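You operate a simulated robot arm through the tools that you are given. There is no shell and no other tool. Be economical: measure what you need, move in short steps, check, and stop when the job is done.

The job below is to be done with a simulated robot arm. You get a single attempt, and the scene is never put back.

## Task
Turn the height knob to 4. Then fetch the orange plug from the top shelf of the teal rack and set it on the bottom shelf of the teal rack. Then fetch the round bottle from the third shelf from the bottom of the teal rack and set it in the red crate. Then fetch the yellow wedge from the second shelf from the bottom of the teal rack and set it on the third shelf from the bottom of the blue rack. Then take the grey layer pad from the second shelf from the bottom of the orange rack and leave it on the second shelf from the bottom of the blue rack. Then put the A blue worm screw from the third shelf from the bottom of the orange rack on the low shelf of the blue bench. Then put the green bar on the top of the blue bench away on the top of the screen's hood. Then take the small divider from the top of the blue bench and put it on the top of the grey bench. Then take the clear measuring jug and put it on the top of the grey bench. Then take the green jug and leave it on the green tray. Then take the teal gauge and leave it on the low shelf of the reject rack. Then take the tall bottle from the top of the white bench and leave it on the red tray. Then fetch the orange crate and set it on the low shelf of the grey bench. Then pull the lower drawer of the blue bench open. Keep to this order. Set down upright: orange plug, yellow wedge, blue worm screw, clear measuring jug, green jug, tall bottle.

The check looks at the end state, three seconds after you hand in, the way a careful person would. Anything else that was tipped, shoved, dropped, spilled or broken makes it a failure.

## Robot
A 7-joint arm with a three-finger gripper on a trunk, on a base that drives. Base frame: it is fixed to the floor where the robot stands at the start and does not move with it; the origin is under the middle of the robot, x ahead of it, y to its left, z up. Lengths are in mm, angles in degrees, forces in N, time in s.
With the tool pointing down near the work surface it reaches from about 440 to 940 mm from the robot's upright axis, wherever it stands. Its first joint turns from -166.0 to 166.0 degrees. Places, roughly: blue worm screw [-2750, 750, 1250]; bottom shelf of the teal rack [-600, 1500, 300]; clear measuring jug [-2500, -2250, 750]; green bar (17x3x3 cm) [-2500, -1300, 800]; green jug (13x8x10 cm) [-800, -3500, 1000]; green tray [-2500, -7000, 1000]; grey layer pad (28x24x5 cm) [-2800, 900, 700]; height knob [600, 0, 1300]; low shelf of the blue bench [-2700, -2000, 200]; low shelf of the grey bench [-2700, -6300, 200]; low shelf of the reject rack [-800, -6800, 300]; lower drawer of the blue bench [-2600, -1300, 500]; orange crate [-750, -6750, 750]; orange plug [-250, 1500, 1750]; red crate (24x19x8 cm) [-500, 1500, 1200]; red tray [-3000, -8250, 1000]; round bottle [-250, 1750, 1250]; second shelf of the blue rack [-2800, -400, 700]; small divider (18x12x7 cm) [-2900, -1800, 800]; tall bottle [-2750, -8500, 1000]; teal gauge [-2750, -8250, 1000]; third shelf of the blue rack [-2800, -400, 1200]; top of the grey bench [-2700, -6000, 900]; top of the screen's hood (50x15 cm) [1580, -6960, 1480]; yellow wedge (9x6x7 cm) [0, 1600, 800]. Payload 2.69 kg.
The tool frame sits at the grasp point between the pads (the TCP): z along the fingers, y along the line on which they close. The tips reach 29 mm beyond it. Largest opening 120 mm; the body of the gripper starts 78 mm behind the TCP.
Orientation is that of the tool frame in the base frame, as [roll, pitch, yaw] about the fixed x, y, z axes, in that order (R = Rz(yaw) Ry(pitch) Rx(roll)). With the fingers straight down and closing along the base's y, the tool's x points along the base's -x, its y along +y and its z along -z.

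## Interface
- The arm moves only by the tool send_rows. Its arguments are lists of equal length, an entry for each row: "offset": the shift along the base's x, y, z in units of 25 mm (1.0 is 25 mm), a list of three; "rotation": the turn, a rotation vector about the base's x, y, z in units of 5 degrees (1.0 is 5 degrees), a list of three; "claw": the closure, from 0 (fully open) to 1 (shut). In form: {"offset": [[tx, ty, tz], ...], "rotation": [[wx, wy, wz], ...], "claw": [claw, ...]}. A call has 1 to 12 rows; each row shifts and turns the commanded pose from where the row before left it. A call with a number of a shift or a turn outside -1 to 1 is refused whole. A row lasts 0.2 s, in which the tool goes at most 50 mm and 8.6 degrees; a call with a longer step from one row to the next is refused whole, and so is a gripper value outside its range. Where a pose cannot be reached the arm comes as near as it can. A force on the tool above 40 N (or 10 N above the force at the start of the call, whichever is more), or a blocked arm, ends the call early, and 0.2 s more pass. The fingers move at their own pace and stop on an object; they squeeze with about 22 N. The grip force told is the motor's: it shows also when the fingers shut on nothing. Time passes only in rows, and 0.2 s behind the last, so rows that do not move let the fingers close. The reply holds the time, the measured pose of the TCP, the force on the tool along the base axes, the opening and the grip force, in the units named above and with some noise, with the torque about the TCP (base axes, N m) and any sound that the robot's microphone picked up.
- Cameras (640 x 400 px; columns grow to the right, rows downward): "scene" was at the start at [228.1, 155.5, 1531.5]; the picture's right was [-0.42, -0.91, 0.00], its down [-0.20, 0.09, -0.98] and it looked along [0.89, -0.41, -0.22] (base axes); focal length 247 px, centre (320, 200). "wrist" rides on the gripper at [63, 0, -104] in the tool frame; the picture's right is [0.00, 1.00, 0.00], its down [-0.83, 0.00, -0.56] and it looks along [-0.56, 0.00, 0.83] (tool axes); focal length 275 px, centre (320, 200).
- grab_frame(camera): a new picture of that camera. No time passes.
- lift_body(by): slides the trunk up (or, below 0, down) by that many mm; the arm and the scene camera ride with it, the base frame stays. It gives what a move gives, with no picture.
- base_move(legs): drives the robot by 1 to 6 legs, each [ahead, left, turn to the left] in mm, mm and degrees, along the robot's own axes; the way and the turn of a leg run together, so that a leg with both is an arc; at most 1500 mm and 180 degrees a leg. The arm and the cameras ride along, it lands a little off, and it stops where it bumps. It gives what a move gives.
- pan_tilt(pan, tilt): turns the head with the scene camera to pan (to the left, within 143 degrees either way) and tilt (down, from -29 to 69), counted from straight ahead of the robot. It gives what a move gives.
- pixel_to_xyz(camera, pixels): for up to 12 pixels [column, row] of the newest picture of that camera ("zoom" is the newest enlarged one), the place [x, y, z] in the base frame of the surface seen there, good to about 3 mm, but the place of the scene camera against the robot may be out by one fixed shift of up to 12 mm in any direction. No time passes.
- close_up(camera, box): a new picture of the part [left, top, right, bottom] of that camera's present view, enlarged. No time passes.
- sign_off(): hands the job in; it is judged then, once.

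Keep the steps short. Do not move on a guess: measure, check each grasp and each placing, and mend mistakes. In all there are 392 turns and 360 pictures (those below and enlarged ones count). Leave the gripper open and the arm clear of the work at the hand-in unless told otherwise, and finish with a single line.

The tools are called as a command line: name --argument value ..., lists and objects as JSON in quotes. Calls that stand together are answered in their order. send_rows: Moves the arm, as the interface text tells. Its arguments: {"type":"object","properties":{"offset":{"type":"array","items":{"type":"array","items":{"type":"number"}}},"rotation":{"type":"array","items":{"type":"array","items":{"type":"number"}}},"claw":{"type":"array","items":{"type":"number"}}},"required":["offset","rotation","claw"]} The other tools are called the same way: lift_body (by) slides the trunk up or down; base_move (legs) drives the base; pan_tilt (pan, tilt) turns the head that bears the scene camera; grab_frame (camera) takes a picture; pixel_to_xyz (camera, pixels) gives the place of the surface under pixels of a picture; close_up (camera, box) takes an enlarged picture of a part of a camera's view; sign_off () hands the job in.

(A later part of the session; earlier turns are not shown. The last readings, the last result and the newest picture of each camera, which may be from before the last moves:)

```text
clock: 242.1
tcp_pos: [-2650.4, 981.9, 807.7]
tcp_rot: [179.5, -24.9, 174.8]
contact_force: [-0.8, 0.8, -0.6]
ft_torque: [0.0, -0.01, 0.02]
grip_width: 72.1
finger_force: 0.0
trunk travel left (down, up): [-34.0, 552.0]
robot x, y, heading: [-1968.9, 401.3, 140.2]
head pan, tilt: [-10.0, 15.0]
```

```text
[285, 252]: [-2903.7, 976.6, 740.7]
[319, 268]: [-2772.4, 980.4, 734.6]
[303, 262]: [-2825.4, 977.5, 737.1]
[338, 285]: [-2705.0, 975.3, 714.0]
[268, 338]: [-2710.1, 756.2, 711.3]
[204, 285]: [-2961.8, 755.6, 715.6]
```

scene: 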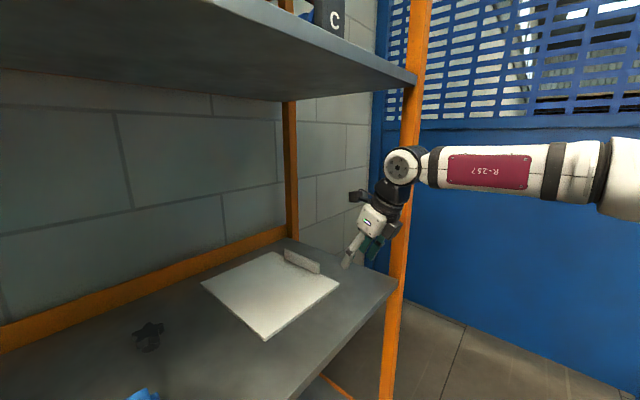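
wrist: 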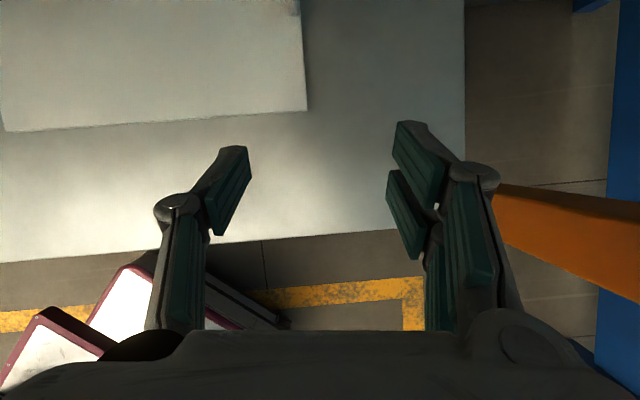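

base_move --legs '[[141, 124, 0]]'

send_rows --offset '[[0, 0, 0], [0, 0, 0]]' --rotation '[[0, 0, 0.98], [0, 0, 0]]' --claw '[0.4, 0.4]'

grab_frame --camera "wrist"

grab_frame --camera "scene"

```text
clock: 243.6
tcp_pos: [-2797.6, 981.0, 808.4]
tcp_rot: [179.5, -25.1, 174.7]
contact_force: [0.4, -0.2, -0.7]
ft_torque: [0.0, -0.02, 0.0]
grip_width: 71.9
finger_force: 0.0
trunk travel left (down, up): [-34.0, 552.0]
robot x, y, heading: [-2119.1, 398.7, 140.2]
head pan, tilt: [-10.0, 15.0]
stopped in leg 1: the robot was blocked; the commanded pose is now the measured one
```

```text
clock: 244.2
tcp_pos: [-2796.4, 980.7, 807.5]
tcp_rot: [179.6, -24.9, 179.6]
contact_force: [-0.4, 0.5, -0.4]
ft_torque: [0.01, 0.01, 0.0]
grip_width: 72.0
finger_force: 0.1
trunk travel left (down, up): [-34.0, 552.0]
robot x, y, heading: [-2117.3, 399.9, 139.8]
head pan, tilt: [-10.0, 15.0]
```

```text
239 pictures are left
```

wrist: 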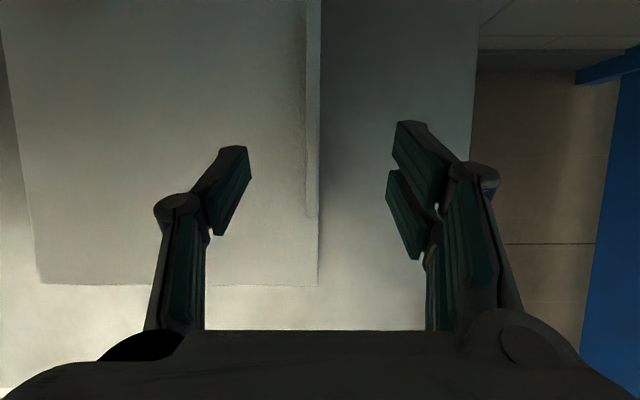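

```text
238 pictures are left
```

scene: 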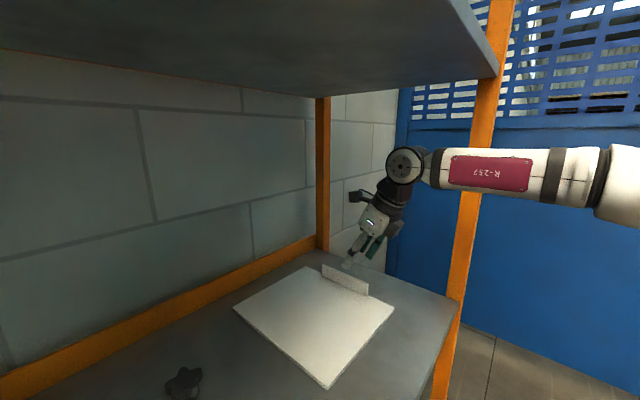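

The base was blocked 41 mm short. I'll back off slightly to relieve contact and extend the arm alone the rest of the way.

base_move --legs '[[-12, 0, 0]]'

pixel_to_xyz --camera "scene" --pixels '[[440, 170], [480, 170], [480, 195], [520, 195], [560, 200], [470, 215], [485, 110], [465, 250]]'

send_rows --offset '[[-0.8, 0, 0], [-0.8, 0, 0], [-0.5, 0, 0], [0, 0, 0]]' --rotation '[[0, 0, 0], [0, 0, 0], [0, 0, 0], [0, 0, 0]]' --claw '[0.4, 0.4, 0.4, 0.4]'

grab_frame --camera "wrist"

grab_frame --camera "scene"

```text
clock: 245.0
tcp_pos: [-2787.5, 972.8, 808.2]
tcp_rot: [179.7, -24.9, 179.6]
contact_force: [-1.0, 0.7, 0.4]
ft_torque: [0.01, -0.01, 0.0]
grip_width: 72.0
finger_force: 0.0
trunk travel left (down, up): [-34.0, 552.0]
robot x, y, heading: [-2107.0, 392.8, 139.7]
head pan, tilt: [-10.0, 15.0]
```

```text
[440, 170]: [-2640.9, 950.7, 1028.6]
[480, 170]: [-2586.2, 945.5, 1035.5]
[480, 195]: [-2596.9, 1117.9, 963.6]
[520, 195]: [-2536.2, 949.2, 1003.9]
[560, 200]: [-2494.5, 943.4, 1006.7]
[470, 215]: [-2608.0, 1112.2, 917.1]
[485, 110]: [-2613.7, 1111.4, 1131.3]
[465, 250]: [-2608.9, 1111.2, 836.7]
```

```text
clock: 246.0
tcp_pos: [-2839.5, 972.4, 808.4]
tcp_rot: [179.6, -24.9, 179.6]
contact_force: [0.1, -0.2, 0.7]
ft_torque: [-0.03, 0.03, 0.01]
grip_width: 72.2
finger_force: 0.1
trunk travel left (down, up): [-34.0, 552.0]
robot x, y, heading: [-2110.5, 391.9, 140.1]
head pan, tilt: [-10.0, 15.0]
```

```text
237 pictures are left
```

wrist: 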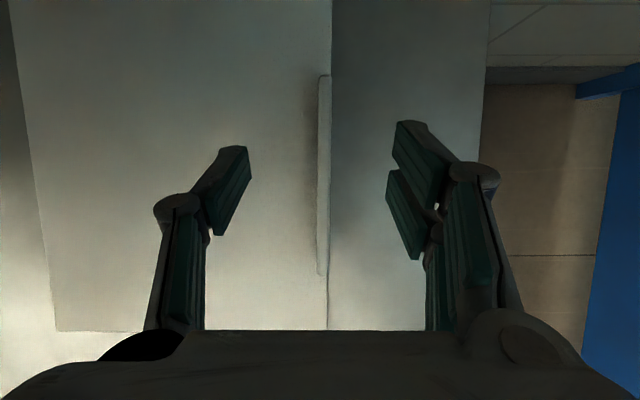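

```text
236 pictures are left
```

scene: 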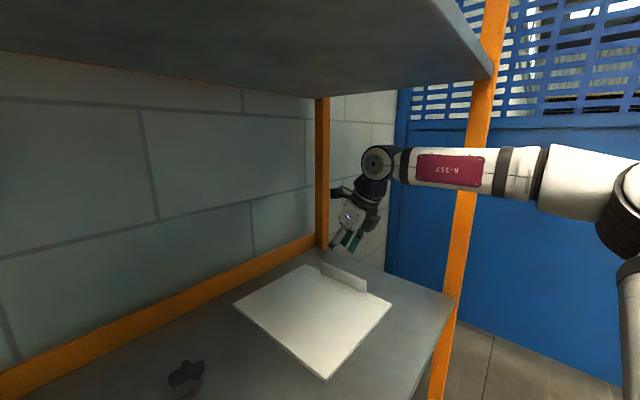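

pixel_to_xyz --camera "wrist" --pixels '[[324, 80], [323, 150], [323, 200], [322, 270], [328, 200], [318, 200], [280, 200], [360, 200]]'

```text
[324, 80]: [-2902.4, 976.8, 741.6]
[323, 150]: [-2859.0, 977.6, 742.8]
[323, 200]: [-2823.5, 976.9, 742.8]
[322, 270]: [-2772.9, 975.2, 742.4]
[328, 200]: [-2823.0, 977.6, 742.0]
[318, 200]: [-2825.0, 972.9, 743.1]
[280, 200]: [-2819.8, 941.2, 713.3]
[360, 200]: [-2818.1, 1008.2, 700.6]
```

The lip stands at y 976 with its top at z 743, and the sheet top is at 713. I'll lower to z 746 and close.

send_rows --offset '[[0, 0.16, -0.8], [0, 0, -0.8], [0, 0, -0.6], [0, 0, -0.28], [0, 0, 0]]' --rotation '[[0, 0, 0], [0, 0, 0], [0, 0, 0], [0, 0, 0], [0, 0, 0]]' --claw '[0.5, 0.6, 0.6, 0.6, 0.6]'

send_rows --offset '[[0, 0, 0], [0, 0, 0], [0, 0, 0]]' --rotation '[[0, 0, 0], [0, 0, 0], [0, 0, 0]]' --claw '[0.9, 1, 1]'

grab_frame --camera "wrist"

```text
clock: 247.2
tcp_pos: [-2839.4, 976.4, 745.1]
tcp_rot: [179.6, -24.9, 179.6]
contact_force: [-0.1, -0.5, -0.6]
ft_torque: [-0.02, 0.02, -0.01]
grip_width: 48.2
finger_force: 0.0
trunk travel left (down, up): [-34.0, 552.0]
robot x, y, heading: [-2110.2, 391.3, 139.9]
head pan, tilt: [-10.0, 15.0]
```

```text
clock: 248.0
tcp_pos: [-2839.0, 977.1, 745.4]
tcp_rot: [179.6, -24.9, 179.6]
contact_force: [-1.0, 0.1, 0.3]
ft_torque: [-0.04, 0.12, -0.08]
grip_width: 9.0
finger_force: 22.6
trunk travel left (down, up): [-34.0, 552.0]
robot x, y, heading: [-2107.8, 390.3, 139.8]
head pan, tilt: [-10.0, 15.0]
```

```text
235 pictures are left
```

wrist: 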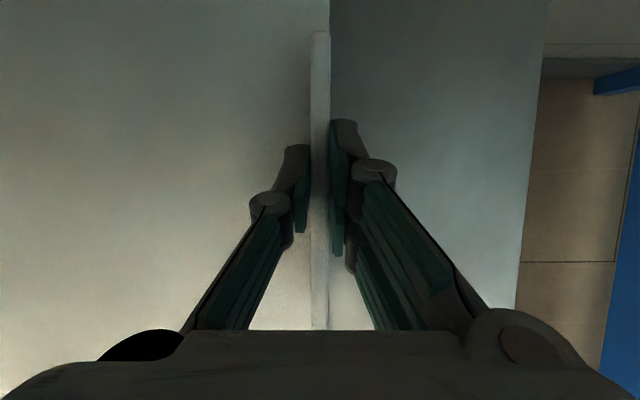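

Gripped the 9 mm lip. I'll lift 40 mm by the trunk and watch whether it holds level.

lift_body --by 45

grab_frame --camera "scene"

grab_frame --camera "wrist"

```text
clock: 248.9
tcp_pos: [-2839.7, 976.5, 790.1]
tcp_rot: [179.7, -24.9, 179.6]
contact_force: [-0.2, 0.1, -0.7]
ft_torque: [0.16, -0.01, -0.01]
grip_width: 8.8
finger_force: 21.9
trunk travel left (down, up): [-79.0, 507.0]
robot x, y, heading: [-2106.6, 389.1, 139.9]
head pan, tilt: [-10.0, 15.0]
```

```text
234 pictures are left
```

scene: 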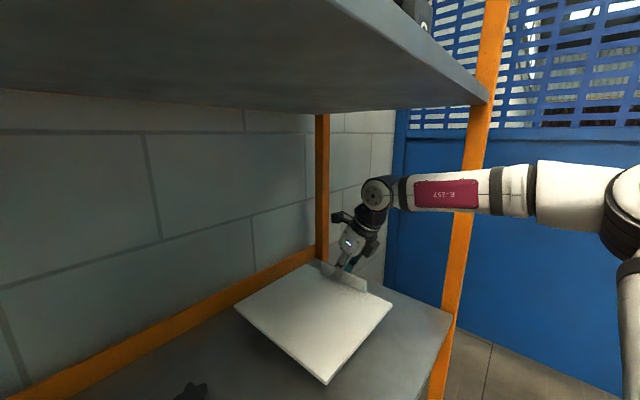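

```text
233 pictures are left
```

wrist: 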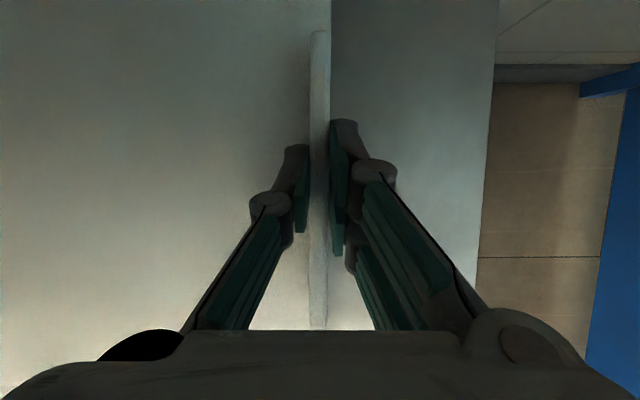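

Held level. Backing straight out of the rack.

base_move --legs '[[-382, -322, 0]]'

grab_frame --camera "scene"

```text
clock: 251.8
tcp_pos: [-2342.1, 972.3, 791.4]
tcp_rot: [179.6, -24.8, 179.7]
contact_force: [0.6, -0.1, -1.8]
ft_torque: [0.1, -0.03, -0.01]
grip_width: 8.7
finger_force: 21.9
trunk travel left (down, up): [-79.0, 507.0]
robot x, y, heading: [-1608.5, 389.4, 140.2]
head pan, tilt: [-10.0, 15.0]
```

```text
232 pictures are left
```

scene: 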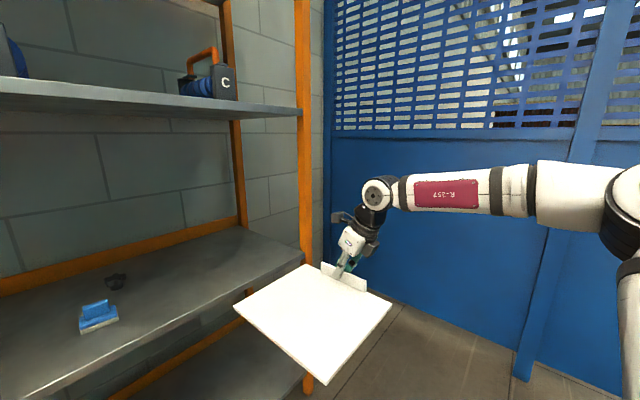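

base_move --legs '[[-773, 928, 0]]'

grab_frame --camera "scene"

grab_frame --camera "wrist"

```text
clock: 257.9
tcp_pos: [-2354.8, -229.2, 791.4]
tcp_rot: [179.7, -24.9, 179.1]
contact_force: [-0.8, 0.2, -0.8]
ft_torque: [0.13, 0.04, 0.01]
grip_width: 8.7
finger_force: 21.7
trunk travel left (down, up): [-79.0, 507.0]
robot x, y, heading: [-1629.5, -823.0, 139.6]
head pan, tilt: [-10.0, 15.0]
```

```text
231 pictures are left
```

scene: 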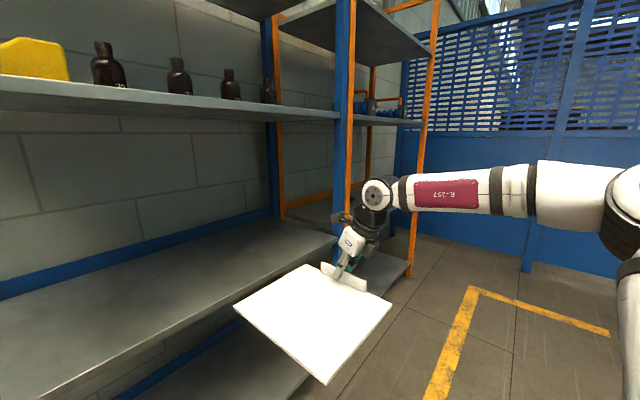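

```text
230 pictures are left
```

wrist: 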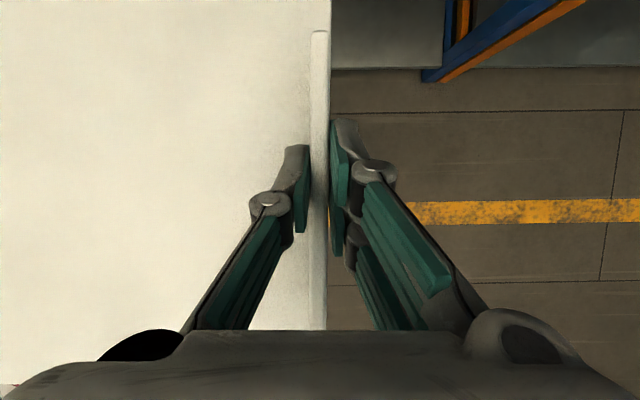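

pan_tilt --pan 50 --tilt 30

grab_frame --camera "scene"

pixel_to_xyz --camera "scene" --pixels '[[300, 200], [350, 250], [380, 200], [250, 150], [420, 180], [200, 200], [320, 150]]'

```text
clock: 259.2
tcp_pos: [-2354.3, -229.8, 791.3]
tcp_rot: [179.6, -24.9, 179.1]
contact_force: [0.5, -0.7, -1.1]
ft_torque: [0.11, -0.05, -0.01]
grip_width: 8.9
finger_force: 22.5
trunk travel left (down, up): [-79.0, 507.0]
robot x, y, heading: [-1630.2, -822.4, 139.5]
head pan, tilt: [50.0, 30.0]
```

```text
229 pictures are left
```

scene: 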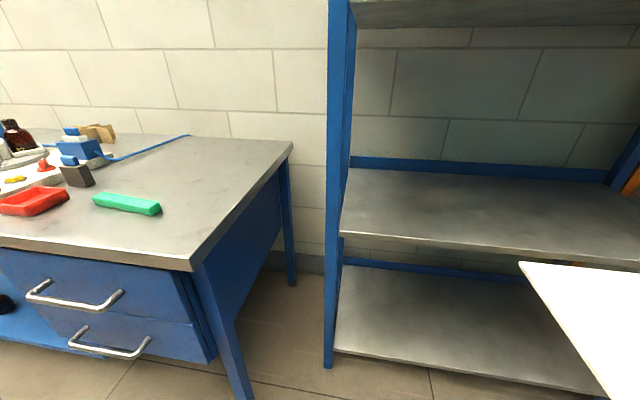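

```text
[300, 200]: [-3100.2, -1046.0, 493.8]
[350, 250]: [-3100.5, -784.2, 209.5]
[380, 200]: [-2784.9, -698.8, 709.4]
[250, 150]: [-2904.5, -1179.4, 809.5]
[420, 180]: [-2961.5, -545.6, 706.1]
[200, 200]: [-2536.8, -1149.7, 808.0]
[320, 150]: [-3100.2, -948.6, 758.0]
```

The bench corner is near on the left, so I'll place further right (TCP y≈−90). Shift right 138 mm, then in 430 mm.

base_move --legs '[[89, -105, 0], [200, 170, 0]]'

pan_tilt --pan -5 --tilt 20

grab_frame --camera "scene"

grab_frame --camera "wrist"

```text
clock: 262.0
tcp_pos: [-2617.7, -92.4, 790.6]
tcp_rot: [179.6, -24.9, 179.1]
contact_force: [-0.1, -0.5, -1.1]
ft_torque: [0.08, -0.02, 0.0]
grip_width: 8.8
finger_force: 22.1
trunk travel left (down, up): [-79.0, 507.0]
robot x, y, heading: [-1892.9, -689.1, 139.2]
head pan, tilt: [50.0, 30.0]
```

```text
clock: 263.3
tcp_pos: [-2618.2, -91.6, 791.7]
tcp_rot: [179.6, -24.9, 179.1]
contact_force: [-0.2, 0.4, -1.1]
ft_torque: [0.13, 0.0, 0.02]
grip_width: 8.7
finger_force: 21.9
trunk travel left (down, up): [-79.0, 507.0]
robot x, y, heading: [-1896.5, -686.6, 138.9]
head pan, tilt: [-5.0, 20.0]
```

```text
228 pictures are left
```

scene: 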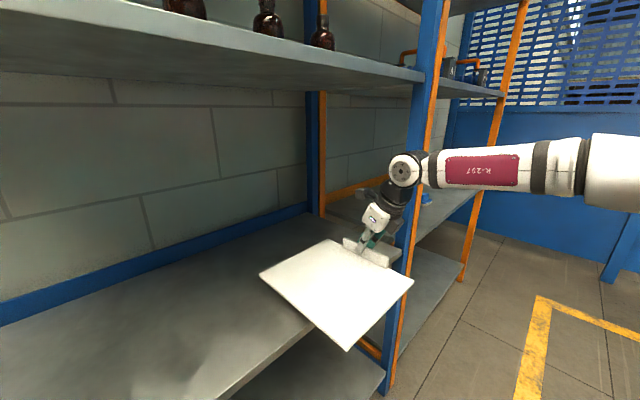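

```text
227 pictures are left
```

wrist: 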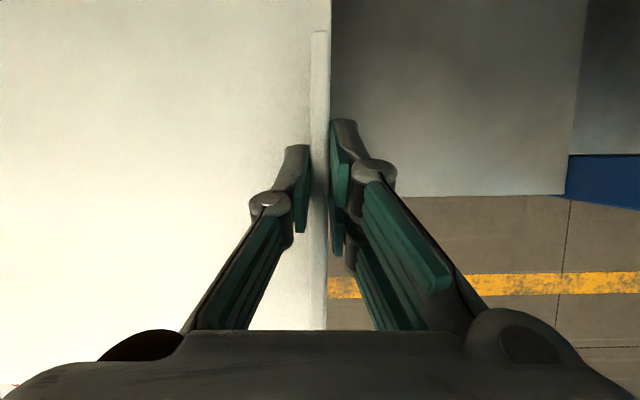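

pixel_to_xyz --camera "wrist" --pixels '[[450, 150], [580, 160], [420, 60], [313, 60], [200, 100]]'

base_move --legs '[[130, 113, 0]]'

grab_frame --camera "scene"

```text
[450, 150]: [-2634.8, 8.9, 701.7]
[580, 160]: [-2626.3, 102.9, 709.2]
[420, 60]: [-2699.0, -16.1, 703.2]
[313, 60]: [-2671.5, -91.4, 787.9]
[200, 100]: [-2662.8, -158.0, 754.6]
```

```text
clock: 264.7
tcp_pos: [-2789.5, -91.9, 790.3]
tcp_rot: [179.6, -24.9, 179.0]
contact_force: [0.1, -0.5, -1.2]
ft_torque: [0.1, -0.01, 0.01]
grip_width: 8.7
finger_force: 22.0
trunk travel left (down, up): [-79.0, 507.0]
robot x, y, heading: [-2067.1, -689.5, 139.3]
head pan, tilt: [-5.0, 20.0]
```

```text
226 pictures are left
```

scene: 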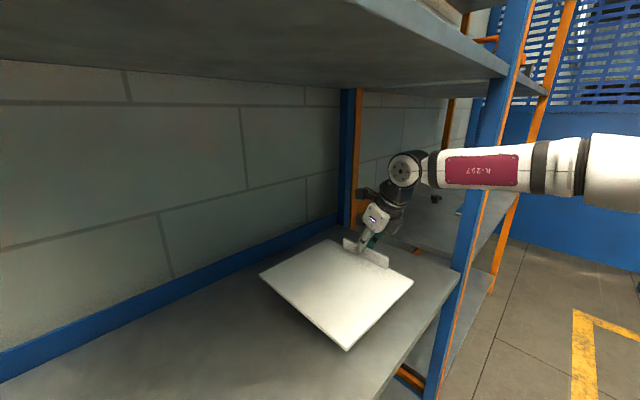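

The shelf is again at 702, so I'll lower to TCP z≈746 as at pickup.

lift_body --by -40

send_rows --offset '[[0, 0, -0.06], [0, 0, -0.06], [0, 0, 0]]' --rotation '[[0, 0, 0], [0, 0, 0], [0, 0, 0]]' --claw '[1, 1, 1]'

send_rows --offset '[[0, 0, -0.06], [0, 0, -0.04], [0, 0, 0]]' --rotation '[[0, 0, 0], [0, 0, 0], [0, 0, 0]]' --claw '[1, 1, 1]'

```text
clock: 265.6
tcp_pos: [-2788.7, -92.4, 751.3]
tcp_rot: [179.5, -24.9, 179.0]
contact_force: [-0.2, -0.2, -1.7]
ft_torque: [0.12, -0.02, 0.0]
grip_width: 8.9
finger_force: 21.8
trunk travel left (down, up): [-39.0, 547.0]
robot x, y, heading: [-2065.1, -688.5, 139.4]
head pan, tilt: [-5.0, 20.0]
```

```text
clock: 266.4
tcp_pos: [-2788.8, -92.1, 747.0]
tcp_rot: [179.6, -24.8, 179.1]
contact_force: [0.6, -0.7, 0.0]
ft_torque: [-0.03, -0.02, -0.05]
grip_width: 8.7
finger_force: 21.4
trunk travel left (down, up): [-39.0, 547.0]
robot x, y, heading: [-2063.8, -686.6, 139.4]
head pan, tilt: [-5.0, 20.0]
```

```text
clock: 267.2
tcp_pos: [-2789.5, -93.2, 745.5]
tcp_rot: [179.5, -24.9, 179.1]
contact_force: [-0.3, 0.3, 5.0]
ft_torque: [-0.07, -0.36, -0.12]
grip_width: 8.5
finger_force: 21.5
trunk travel left (down, up): [-39.0, 547.0]
robot x, y, heading: [-2067.6, -684.5, 139.3]
head pan, tilt: [-5.0, 20.0]
```

Contact. I'll release and rise.

send_rows --offset '[[0, 0, 0], [0, 0, 0], [0, 0, 0], [0, 0, 0.8], [0, 0, 0.8], [0, 0, 0.8]]' --rotation '[[0, 0, 0], [0, 0, 0], [0, 0, 0], [0, 0, 0], [0, 0, 0], [0, 0, 0]]' --claw '[0.6, 0.6, 0.6, 0.6, 0.6, 0.6]'

grab_frame --camera "wrist"

```text
clock: 268.6
tcp_pos: [-2787.7, -91.0, 805.9]
tcp_rot: [179.5, -24.9, 179.0]
contact_force: [-0.1, -0.3, -0.5]
ft_torque: [0.02, -0.04, 0.01]
grip_width: 48.1
finger_force: 0.1
trunk travel left (down, up): [-39.0, 547.0]
robot x, y, heading: [-2066.3, -687.6, 139.2]
head pan, tilt: [-5.0, 20.0]
```

```text
225 pictures are left
```

wrist: 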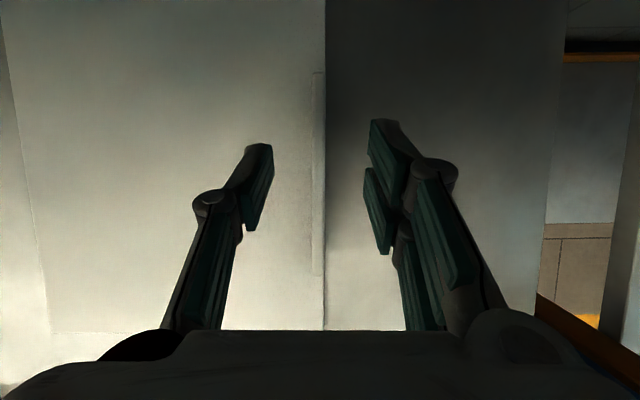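

The pad lies flat on the blue second shelf. I'll back out and go for worm screw A on the third orange shelf.

base_move --legs '[[-379, -326, 0]]'

grab_frame --camera "scene"

lift_body --by 400

lift_body --by 110

grab_frame --camera "scene"

```text
clock: 271.5
tcp_pos: [-2288.4, -90.2, 805.2]
tcp_rot: [179.7, -24.9, 178.9]
contact_force: [0.1, 0.0, -0.4]
ft_torque: [-0.01, -0.01, -0.03]
grip_width: 48.2
finger_force: 0.1
trunk travel left (down, up): [-39.0, 547.0]
robot x, y, heading: [-1563.3, -681.5, 139.1]
head pan, tilt: [-5.0, 20.0]
```

```text
224 pictures are left
```

scene: 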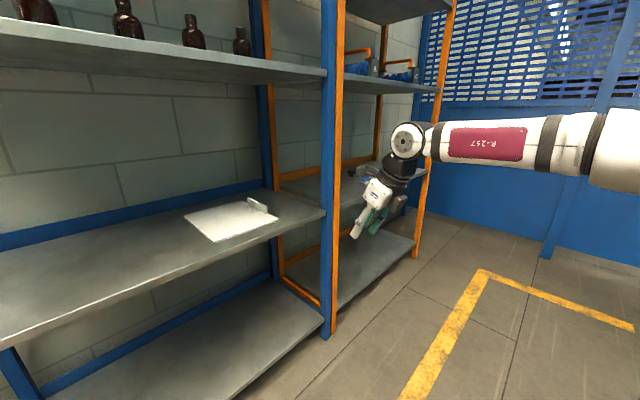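

```text
clock: 275.3
tcp_pos: [-2288.9, -90.2, 1206.6]
tcp_rot: [179.6, -24.9, 179.1]
contact_force: [0.1, 0.7, 0.7]
ft_torque: [-0.02, 0.04, 0.03]
grip_width: 48.2
finger_force: 0.0
trunk travel left (down, up): [-439.0, 147.0]
robot x, y, heading: [-1561.7, -682.4, 139.4]
head pan, tilt: [-5.0, 20.0]
```

```text
clock: 276.8
tcp_pos: [-2267.9, -108.0, 1314.9]
tcp_rot: [179.6, -24.9, 179.1]
contact_force: [-0.5, 0.0, -0.9]
ft_torque: [0.01, -0.02, -0.02]
grip_width: 48.0
finger_force: 0.1
trunk travel left (down, up): [-549.0, 37.0]
robot x, y, heading: [-1564.1, -683.0, 139.3]
head pan, tilt: [-5.0, 20.0]
```

```text
223 pictures are left
```

scene: 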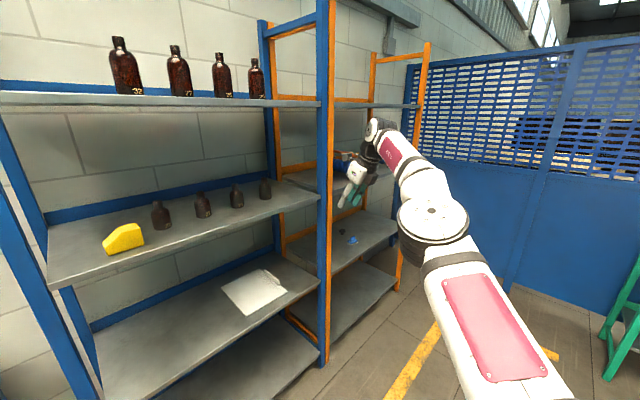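

base_move --legs '[[558, -324, 0]]'

grab_frame --camera "wrist"

pan_tilt --pan 5 --tilt 15

grab_frame --camera "scene"

```text
clock: 280.4
tcp_pos: [-2481.9, 507.0, 1315.4]
tcp_rot: [179.5, -24.8, 179.0]
contact_force: [0.3, 1.3, 0.3]
ft_torque: [0.02, -0.03, 0.01]
grip_width: 48.0
finger_force: 0.0
trunk travel left (down, up): [-549.0, 37.0]
robot x, y, heading: [-1777.0, -68.5, 139.2]
head pan, tilt: [-5.0, 20.0]
```

```text
222 pictures are left
```

wrist: 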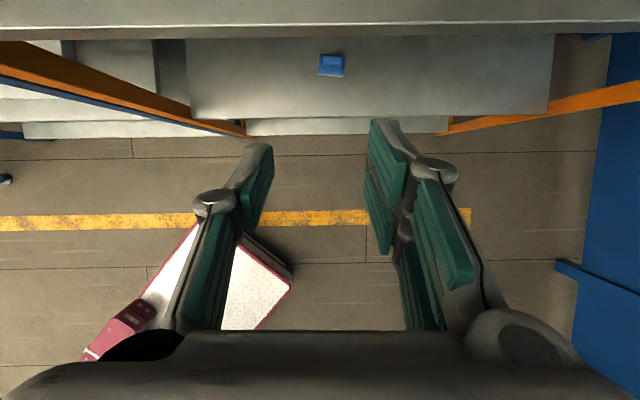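

```text
clock: 281.1
tcp_pos: [-2481.8, 505.9, 1315.8]
tcp_rot: [179.7, -24.9, 179.0]
contact_force: [0.7, -0.3, -0.5]
ft_torque: [0.01, 0.0, 0.0]
grip_width: 48.2
finger_force: 0.0
trunk travel left (down, up): [-549.0, 37.0]
robot x, y, heading: [-1777.3, -65.6, 139.3]
head pan, tilt: [5.0, 15.0]
```

```text
221 pictures are left
```

scene: 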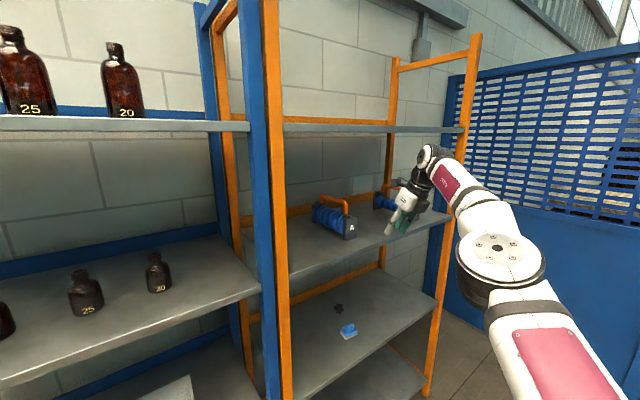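

close_up --camera "scene" --box '[290, 170, 430, 260]'

pixel_to_xyz --camera "zoom" --pixels '[[281, 268], [305, 210], [257, 215], [150, 200], [230, 250], [120, 190], [270, 125], [160, 130], [275, 150], [300, 310], [180, 215], [250, 300]]'

```text
4.44 times, centred on (360, 215) of scene
```

zoom: 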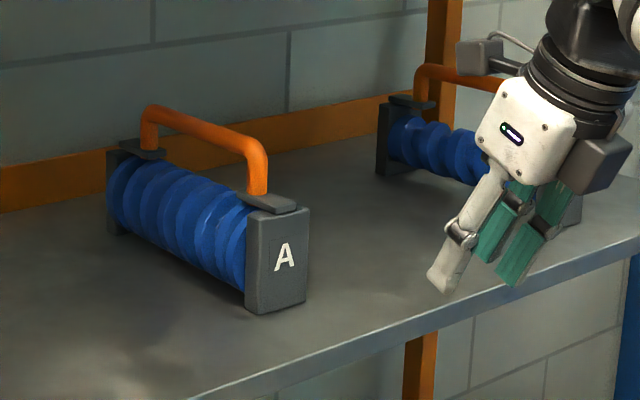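

```text
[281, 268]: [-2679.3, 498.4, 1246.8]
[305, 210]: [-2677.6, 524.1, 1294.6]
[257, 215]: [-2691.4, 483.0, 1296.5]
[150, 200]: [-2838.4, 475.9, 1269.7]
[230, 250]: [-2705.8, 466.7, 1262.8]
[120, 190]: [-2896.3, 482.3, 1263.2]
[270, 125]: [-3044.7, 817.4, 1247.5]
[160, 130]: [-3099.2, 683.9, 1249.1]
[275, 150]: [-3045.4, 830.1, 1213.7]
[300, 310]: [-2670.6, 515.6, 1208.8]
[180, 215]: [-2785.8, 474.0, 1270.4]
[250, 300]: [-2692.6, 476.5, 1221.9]
```

Worm screw A has a bail handle along x (y≈503). I'll measure the bar and flatten the tool tilt to about 30° so the wrist fits under the top shelf.

pixel_to_xyz --camera "zoom" --pixels '[[200, 123], [205, 130], [240, 143], [170, 112], [257, 180], [150, 130], [270, 205]]'

send_rows --offset '[[0, 0, 0.5], [0, 0, 0.5], [0, 0, 0.5], [0, 0, 0], [0, 0, 0], [0, 0, 0], [0, 0, 0], [0, 0, 0]]' --rotation '[[0, 1, 0], [0, 1, 0], [0, 1, 0], [0, 1, 0], [0, 1, 0], [0, 1, 0], [0, 1, 0], [0, 0, 0]]' --claw '[0.4, 0.4, 0.4, 0.4, 0.4, 0.4, 0.4, 0.4]'

grab_frame --camera "wrist"

grab_frame --camera "scene"

```text
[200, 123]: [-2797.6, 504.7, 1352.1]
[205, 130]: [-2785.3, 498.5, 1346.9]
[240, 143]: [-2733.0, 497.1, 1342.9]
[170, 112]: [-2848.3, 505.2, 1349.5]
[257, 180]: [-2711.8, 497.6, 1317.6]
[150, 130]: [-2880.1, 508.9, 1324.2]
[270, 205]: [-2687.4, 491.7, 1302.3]
```

```text
clock: 282.9
tcp_pos: [-2481.6, 505.5, 1352.7]
tcp_rot: [-179.3, -60.0, 178.3]
contact_force: [-0.6, 0.3, 0.1]
ft_torque: [-0.05, -0.04, -0.01]
grip_width: 72.0
finger_force: 0.1
trunk travel left (down, up): [-549.0, 37.0]
robot x, y, heading: [-1774.1, -68.9, 139.2]
head pan, tilt: [5.0, 15.0]
```

```text
219 pictures are left
```

wrist: 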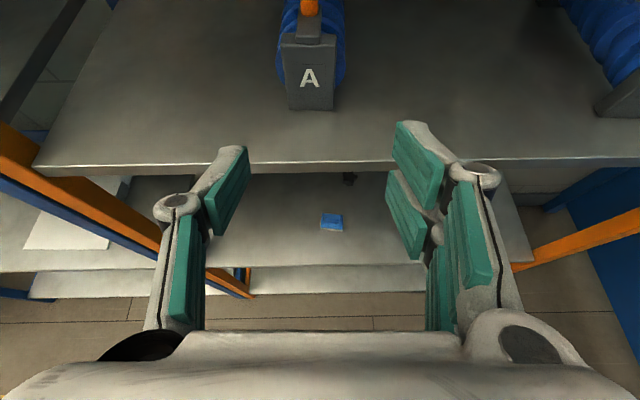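

```text
218 pictures are left
```

scene: 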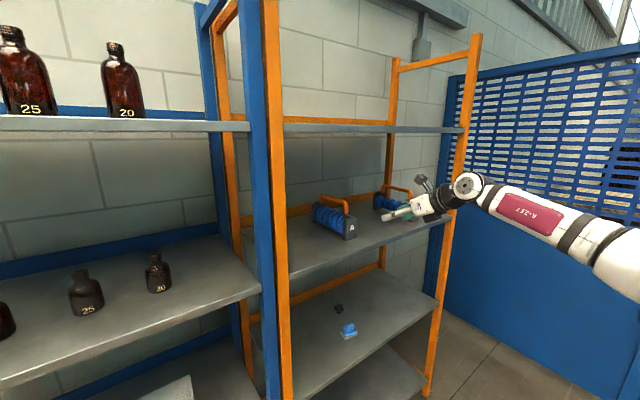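

pixel_to_xyz --camera "wrist" --pixels '[[308, 6], [303, 6], [314, 6], [308, 30], [310, 78], [288, 90], [333, 90], [300, 163], [620, 100]]'

```text
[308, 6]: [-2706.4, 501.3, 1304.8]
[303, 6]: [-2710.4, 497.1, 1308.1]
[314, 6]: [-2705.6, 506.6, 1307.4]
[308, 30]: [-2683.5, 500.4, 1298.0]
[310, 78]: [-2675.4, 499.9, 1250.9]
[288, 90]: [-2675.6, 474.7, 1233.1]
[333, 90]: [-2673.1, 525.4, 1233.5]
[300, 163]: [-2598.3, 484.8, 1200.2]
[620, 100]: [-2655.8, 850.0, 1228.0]
```

send_rows --offset '[[0, -0.16, -0.1], [0, 0, 0]]' --rotation '[[0, 0, 0.3], [0, 0, 0]]' --claw '[0.4, 0.4]'

base_move --legs '[[128, 112, 0]]'

grab_frame --camera "wrist"

pixel_to_xyz --camera "wrist" --pixels '[[318, 80], [318, 50], [318, 65], [318, 100], [318, 130]]'

```text
clock: 283.5
tcp_pos: [-2481.8, 501.5, 1351.0]
tcp_rot: [-179.2, -60.0, 179.7]
contact_force: [0.6, 0.6, 0.4]
ft_torque: [0.01, 0.01, -0.01]
grip_width: 71.9
finger_force: 0.1
trunk travel left (down, up): [-549.0, 37.0]
robot x, y, heading: [-1778.6, -67.1, 139.4]
head pan, tilt: [5.0, 15.0]
```

```text
clock: 284.9
tcp_pos: [-2651.8, 498.6, 1350.0]
tcp_rot: [-179.2, -59.9, 179.6]
contact_force: [0.5, -0.5, 0.1]
ft_torque: [-0.02, -0.06, -0.01]
grip_width: 72.0
finger_force: 0.1
trunk travel left (down, up): [-549.0, 37.0]
robot x, y, heading: [-1947.6, -71.5, 139.4]
head pan, tilt: [5.0, 15.0]
```

```text
217 pictures are left
```

wrist: 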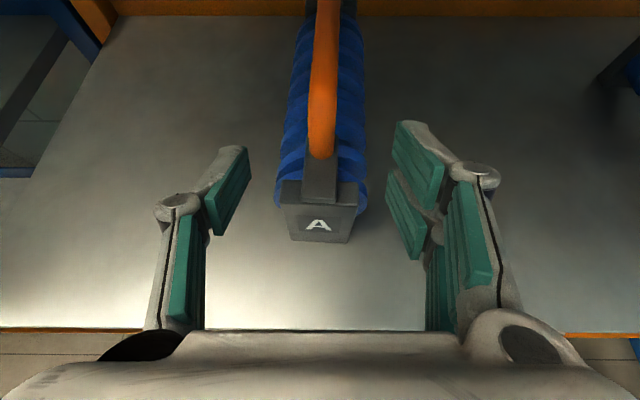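

```text
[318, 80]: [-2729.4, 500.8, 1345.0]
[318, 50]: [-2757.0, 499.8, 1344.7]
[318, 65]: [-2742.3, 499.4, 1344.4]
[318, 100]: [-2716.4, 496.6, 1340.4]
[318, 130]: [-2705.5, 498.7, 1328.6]
```

The bar top is z 1345 and it is centred. I'll lower 9 mm and drive the last 140 mm.

send_rows --offset '[[0, 0.1, -0.36], [0, 0, 0]]' --rotation '[[0, 0, 0], [0, 0, 0]]' --claw '[0.4, 0.4]'

base_move --legs '[[107, 91, 0]]'

grab_frame --camera "wrist"

```text
clock: 285.5
tcp_pos: [-2653.1, 503.2, 1341.4]
tcp_rot: [-179.3, -59.8, 179.8]
contact_force: [-0.2, 0.8, -0.4]
ft_torque: [0.03, -0.02, -0.01]
grip_width: 71.8
finger_force: 0.1
trunk travel left (down, up): [-549.0, 37.0]
robot x, y, heading: [-1946.5, -73.4, 139.1]
head pan, tilt: [5.0, 15.0]
```

```text
clock: 286.9
tcp_pos: [-2794.6, 502.3, 1341.4]
tcp_rot: [-179.3, -59.9, 179.7]
contact_force: [0.2, 0.1, -0.2]
ft_torque: [-0.02, 0.0, -0.02]
grip_width: 71.8
finger_force: 0.1
trunk travel left (down, up): [-549.0, 37.0]
robot x, y, heading: [-2091.4, -73.8, 139.5]
head pan, tilt: [5.0, 15.0]
```

```text
216 pictures are left
```

wrist: 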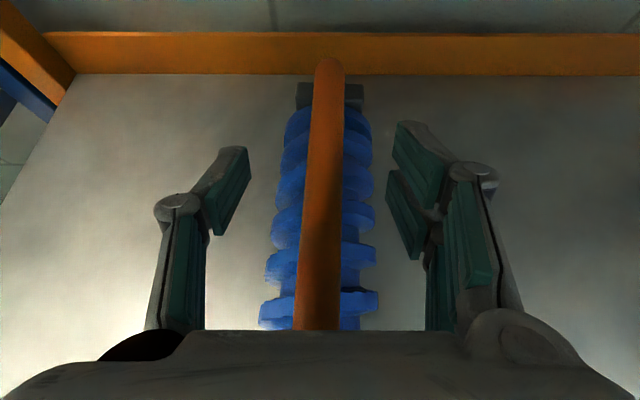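

The bar is between the fingers. Close, then lift a little with the trunk.

send_rows --offset '[[0, 0, 0], [0, 0, 0], [0, 0, 0], [0, 0, 0]]' --rotation '[[0, 0, 0], [0, 0, 0], [0, 0, 0], [0, 0, 0]]' --claw '[0.7, 1, 1, 1]'

send_rows --offset '[[0, 0, 0.3], [0, 0, 0.3], [0, 0, 0]]' --rotation '[[0, 0, 0], [0, 0, 0], [0, 0, 0]]' --claw '[1, 1, 1]'

grab_frame --camera "wrist"

grab_frame --camera "scene"

```text
clock: 287.9
tcp_pos: [-2793.9, 503.6, 1341.6]
tcp_rot: [-179.3, -59.8, 179.7]
contact_force: [-0.2, 2.1, -0.5]
ft_torque: [0.0, 0.05, -0.46]
grip_width: 18.0
finger_force: 22.3
trunk travel left (down, up): [-549.0, 37.0]
robot x, y, heading: [-2087.9, -71.6, 139.4]
head pan, tilt: [5.0, 15.0]
```

```text
clock: 288.7
tcp_pos: [-2794.8, 503.2, 1354.6]
tcp_rot: [-179.1, -59.8, 179.7]
contact_force: [0.1, -0.6, -12.9]
ft_torque: [0.01, -0.09, 0.02]
grip_width: 17.7
finger_force: 22.1
trunk travel left (down, up): [-549.0, 37.0]
robot x, y, heading: [-2091.4, -77.8, 139.3]
head pan, tilt: [5.0, 15.0]
```

```text
215 pictures are left
```

wrist: 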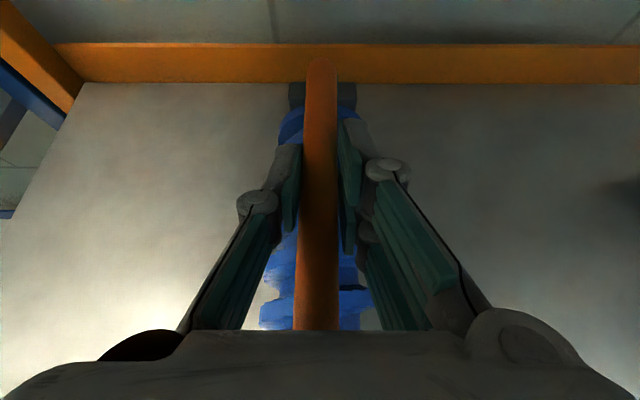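

```text
214 pictures are left
```

scene: 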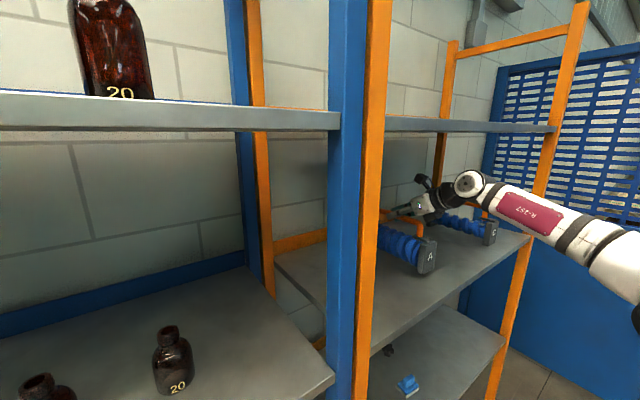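

Held (13 N). Raise 25 mm more and back out 500 mm.

lift_body --by 25

base_move --legs '[[-380, -325, 0]]'

grab_frame --camera "wrist"

pan_tilt --pan 20 --tilt 15

grab_frame --camera "scene"

```text
clock: 289.4
tcp_pos: [-2795.4, 503.5, 1379.3]
tcp_rot: [-179.1, -59.7, 179.6]
contact_force: [-0.8, 1.2, -12.6]
ft_torque: [0.01, -0.03, 0.04]
grip_width: 18.1
finger_force: 22.0
trunk travel left (down, up): [-574.0, 12.0]
robot x, y, heading: [-2089.5, -71.5, 139.1]
head pan, tilt: [5.0, 15.0]
```

```text
clock: 292.3
tcp_pos: [-2292.6, 501.9, 1380.3]
tcp_rot: [-179.1, -59.9, 179.6]
contact_force: [0.3, -0.3, -12.0]
ft_torque: [-0.02, -0.06, -0.01]
grip_width: 17.7
finger_force: 22.1
trunk travel left (down, up): [-574.0, 12.0]
robot x, y, heading: [-1591.1, -74.2, 139.1]
head pan, tilt: [5.0, 15.0]
```

```text
213 pictures are left
```

wrist: 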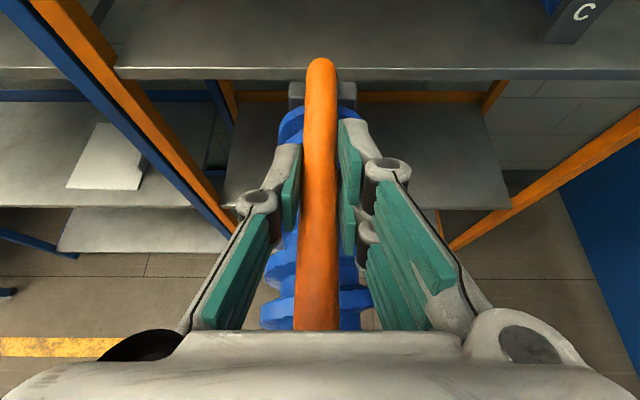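

```text
clock: 293.1
tcp_pos: [-2293.0, 501.6, 1379.9]
tcp_rot: [-179.3, -59.9, 179.5]
contact_force: [0.0, 0.0, -12.4]
ft_torque: [-0.01, -0.1, 0.02]
grip_width: 17.8
finger_force: 22.0
trunk travel left (down, up): [-574.0, 12.0]
robot x, y, heading: [-1591.3, -76.8, 139.3]
head pan, tilt: [20.0, 15.0]
```

```text
212 pictures are left
```

scene: 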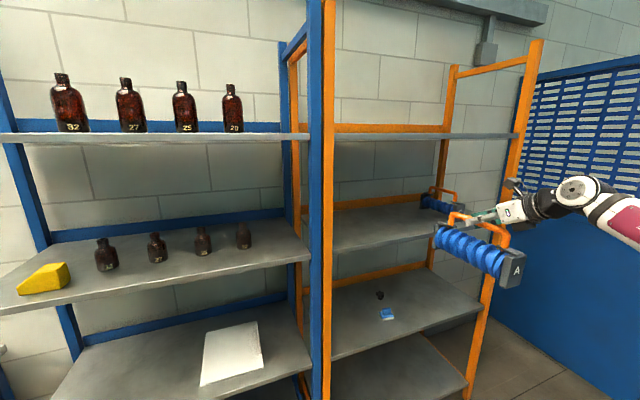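

Screw A is out, hanging level. Before heading to the blue bench I'll look south.

pan_tilt --pan 100 --tilt 20

grab_frame --camera "scene"

pixel_to_xyz --camera "scene" --pixels '[[100, 300], [200, 250], [300, 250], [400, 250], [320, 200], [450, 200], [250, 200], [150, 200]]'

```text
clock: 294.6
tcp_pos: [-2293.0, 502.4, 1380.5]
tcp_rot: [-179.2, -59.9, 179.5]
contact_force: [-0.4, -0.4, -13.0]
ft_torque: [-0.02, -0.03, -0.01]
grip_width: 18.0
finger_force: 22.0
trunk travel left (down, up): [-574.0, 12.0]
robot x, y, heading: [-1587.8, -72.6, 139.0]
head pan, tilt: [100.0, 20.0]
```

```text
211 pictures are left
```

scene: 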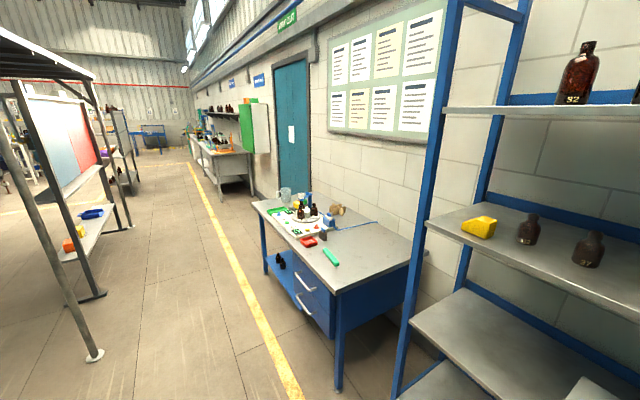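

```text
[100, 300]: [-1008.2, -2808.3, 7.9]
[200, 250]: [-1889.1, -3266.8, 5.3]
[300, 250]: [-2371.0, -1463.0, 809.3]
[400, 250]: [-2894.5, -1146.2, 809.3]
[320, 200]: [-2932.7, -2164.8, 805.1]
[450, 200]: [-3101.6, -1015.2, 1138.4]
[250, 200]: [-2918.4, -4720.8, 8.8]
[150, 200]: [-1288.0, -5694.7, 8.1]
```

base_move --legs '[[-854, 450, 0], [0, 0, 41]]'

send_rows --offset '[[0, 0, 0], [0, 0, 0], [0, 0, 0], [0, 0, 0], [0, 0, 0], [0, 0, 0], [0, 0, 0], [0, 0, 0], [0, 0, 0]]' --rotation '[[0, 0, -0.9], [0, 0, -0.9], [0, 0, -0.9], [0, 0, -0.9], [0, 0, -0.9], [0, 0, -0.9], [0, 0, -0.9], [0, 0, -0.9], [0, 0, -0.9]]' --claw '[1, 1, 1, 1, 1, 1, 1, 1, 1]'

pan_tilt --pan 45 --tilt 30

grab_frame --camera "scene"

```text
clock: 301.6
tcp_pos: [-2138.2, -1003.7, 1380.6]
tcp_rot: [-179.3, -59.9, -139.6]
contact_force: [-0.3, -0.5, -12.3]
ft_torque: [0.03, -0.04, -0.01]
grip_width: 17.6
finger_force: 22.1
trunk travel left (down, up): [-574.0, 12.0]
robot x, y, heading: [-1230.1, -974.8, -179.8]
head pan, tilt: [100.0, 20.0]
```

```text
clock: 303.6
tcp_pos: [-2138.1, -1006.0, 1380.9]
tcp_rot: [-179.2, -59.9, -180.0]
contact_force: [-0.2, 0.7, -13.0]
ft_torque: [0.02, -0.08, 0.01]
grip_width: 17.6
finger_force: 22.2
trunk travel left (down, up): [-574.0, 12.0]
robot x, y, heading: [-1228.8, -978.2, -179.9]
head pan, tilt: [100.0, 20.0]
```

```text
clock: 304.8
tcp_pos: [-2137.8, -1004.9, 1379.8]
tcp_rot: [-179.3, -59.8, -179.9]
contact_force: [0.0, -0.6, -12.4]
ft_torque: [0.04, -0.04, 0.03]
grip_width: 17.5
finger_force: 22.2
trunk travel left (down, up): [-574.0, 12.0]
robot x, y, heading: [-1228.9, -981.1, -180.0]
head pan, tilt: [45.0, 30.0]
```

```text
210 pictures are left
```

scene: 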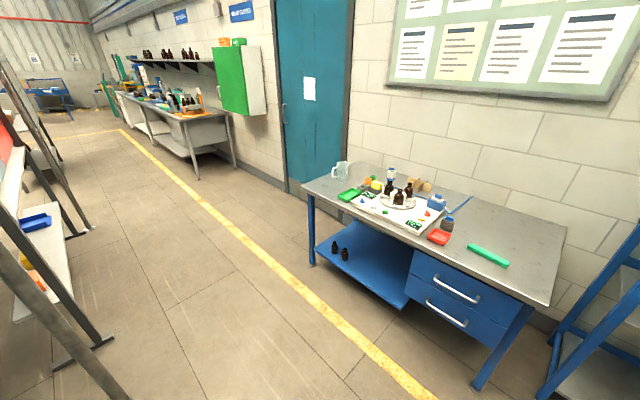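

pixel_to_xyz --camera "scene" --pixels '[[335, 246], [345, 254], [365, 260], [390, 290], [318, 245], [400, 300], [310, 190], [550, 300], [412, 260], [370, 240], [85, 385], [60, 340]]'

close_up --camera "scene" --box '[290, 150, 530, 320]'

```text
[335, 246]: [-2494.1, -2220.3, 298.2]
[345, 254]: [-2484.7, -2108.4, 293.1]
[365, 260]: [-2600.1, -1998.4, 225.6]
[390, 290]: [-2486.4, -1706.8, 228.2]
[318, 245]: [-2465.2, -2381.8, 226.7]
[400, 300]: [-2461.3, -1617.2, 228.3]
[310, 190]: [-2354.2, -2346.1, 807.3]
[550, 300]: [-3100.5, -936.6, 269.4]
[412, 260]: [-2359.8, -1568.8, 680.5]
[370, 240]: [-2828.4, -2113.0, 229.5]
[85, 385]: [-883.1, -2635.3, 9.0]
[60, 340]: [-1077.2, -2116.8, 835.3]
```

```text
2.35 times, centred on (410, 235) of scene
```

zoom: 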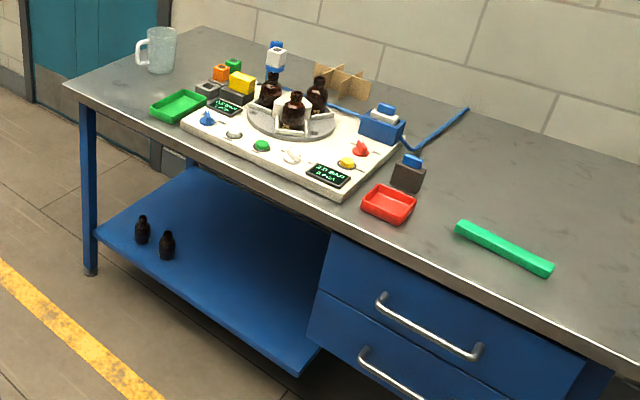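

Plan: lower the arm here in open space, drive south past the drawers at low height, then slide in under the bench top at y≈−1720.

lift_body --by -400

lift_body --by -170

send_rows --offset '[[0, 0, -0.9], [0, 0, -0.9], [0, 0, -0.9], [0, 0, -0.9], [0, 0, -0.9], [0, 0, -0.9], [0, 0, -0.9], [0, 0, -0.9], [0, 0, -0.9], [0, 0, -0.9]]' --rotation '[[0, 0, 0], [0, 0, 0], [0, 0, 0], [0, 0, 0], [0, 0, 0], [0, 0, 0], [0, 0, 0], [0, 0, 0], [0, 0, 0], [0, 0, 0]]' --claw '[1, 1, 1, 1, 1, 1, 1, 1, 1, 1]'

```text
clock: 308.7
tcp_pos: [-2137.8, -1004.8, 979.6]
tcp_rot: [-179.2, -59.8, -179.9]
contact_force: [0.0, -0.3, -12.1]
ft_torque: [0.0, -0.09, -0.01]
grip_width: 17.5
finger_force: 22.0
trunk travel left (down, up): [-174.0, 412.0]
robot x, y, heading: [-1228.9, -984.3, -179.8]
head pan, tilt: [45.0, 30.0]
```

```text
clock: 310.6
tcp_pos: [-2138.7, -1004.7, 810.6]
tcp_rot: [-179.2, -59.7, 180.0]
contact_force: [0.3, 0.2, -12.4]
ft_torque: [0.03, -0.08, 0.02]
grip_width: 17.7
finger_force: 21.8
trunk travel left (down, up): [-4.0, 582.0]
robot x, y, heading: [-1230.2, -980.6, -180.0]
head pan, tilt: [45.0, 30.0]
```

```text
clock: 312.8
tcp_pos: [-2136.9, -1004.9, 585.9]
tcp_rot: [-179.3, -59.9, -180.0]
contact_force: [-1.3, 0.3, -11.4]
ft_torque: [-0.01, -0.08, 0.03]
grip_width: 17.6
finger_force: 22.0
trunk travel left (down, up): [-4.0, 582.0]
robot x, y, heading: [-1231.4, -984.5, -179.9]
head pan, tilt: [45.0, 30.0]
```

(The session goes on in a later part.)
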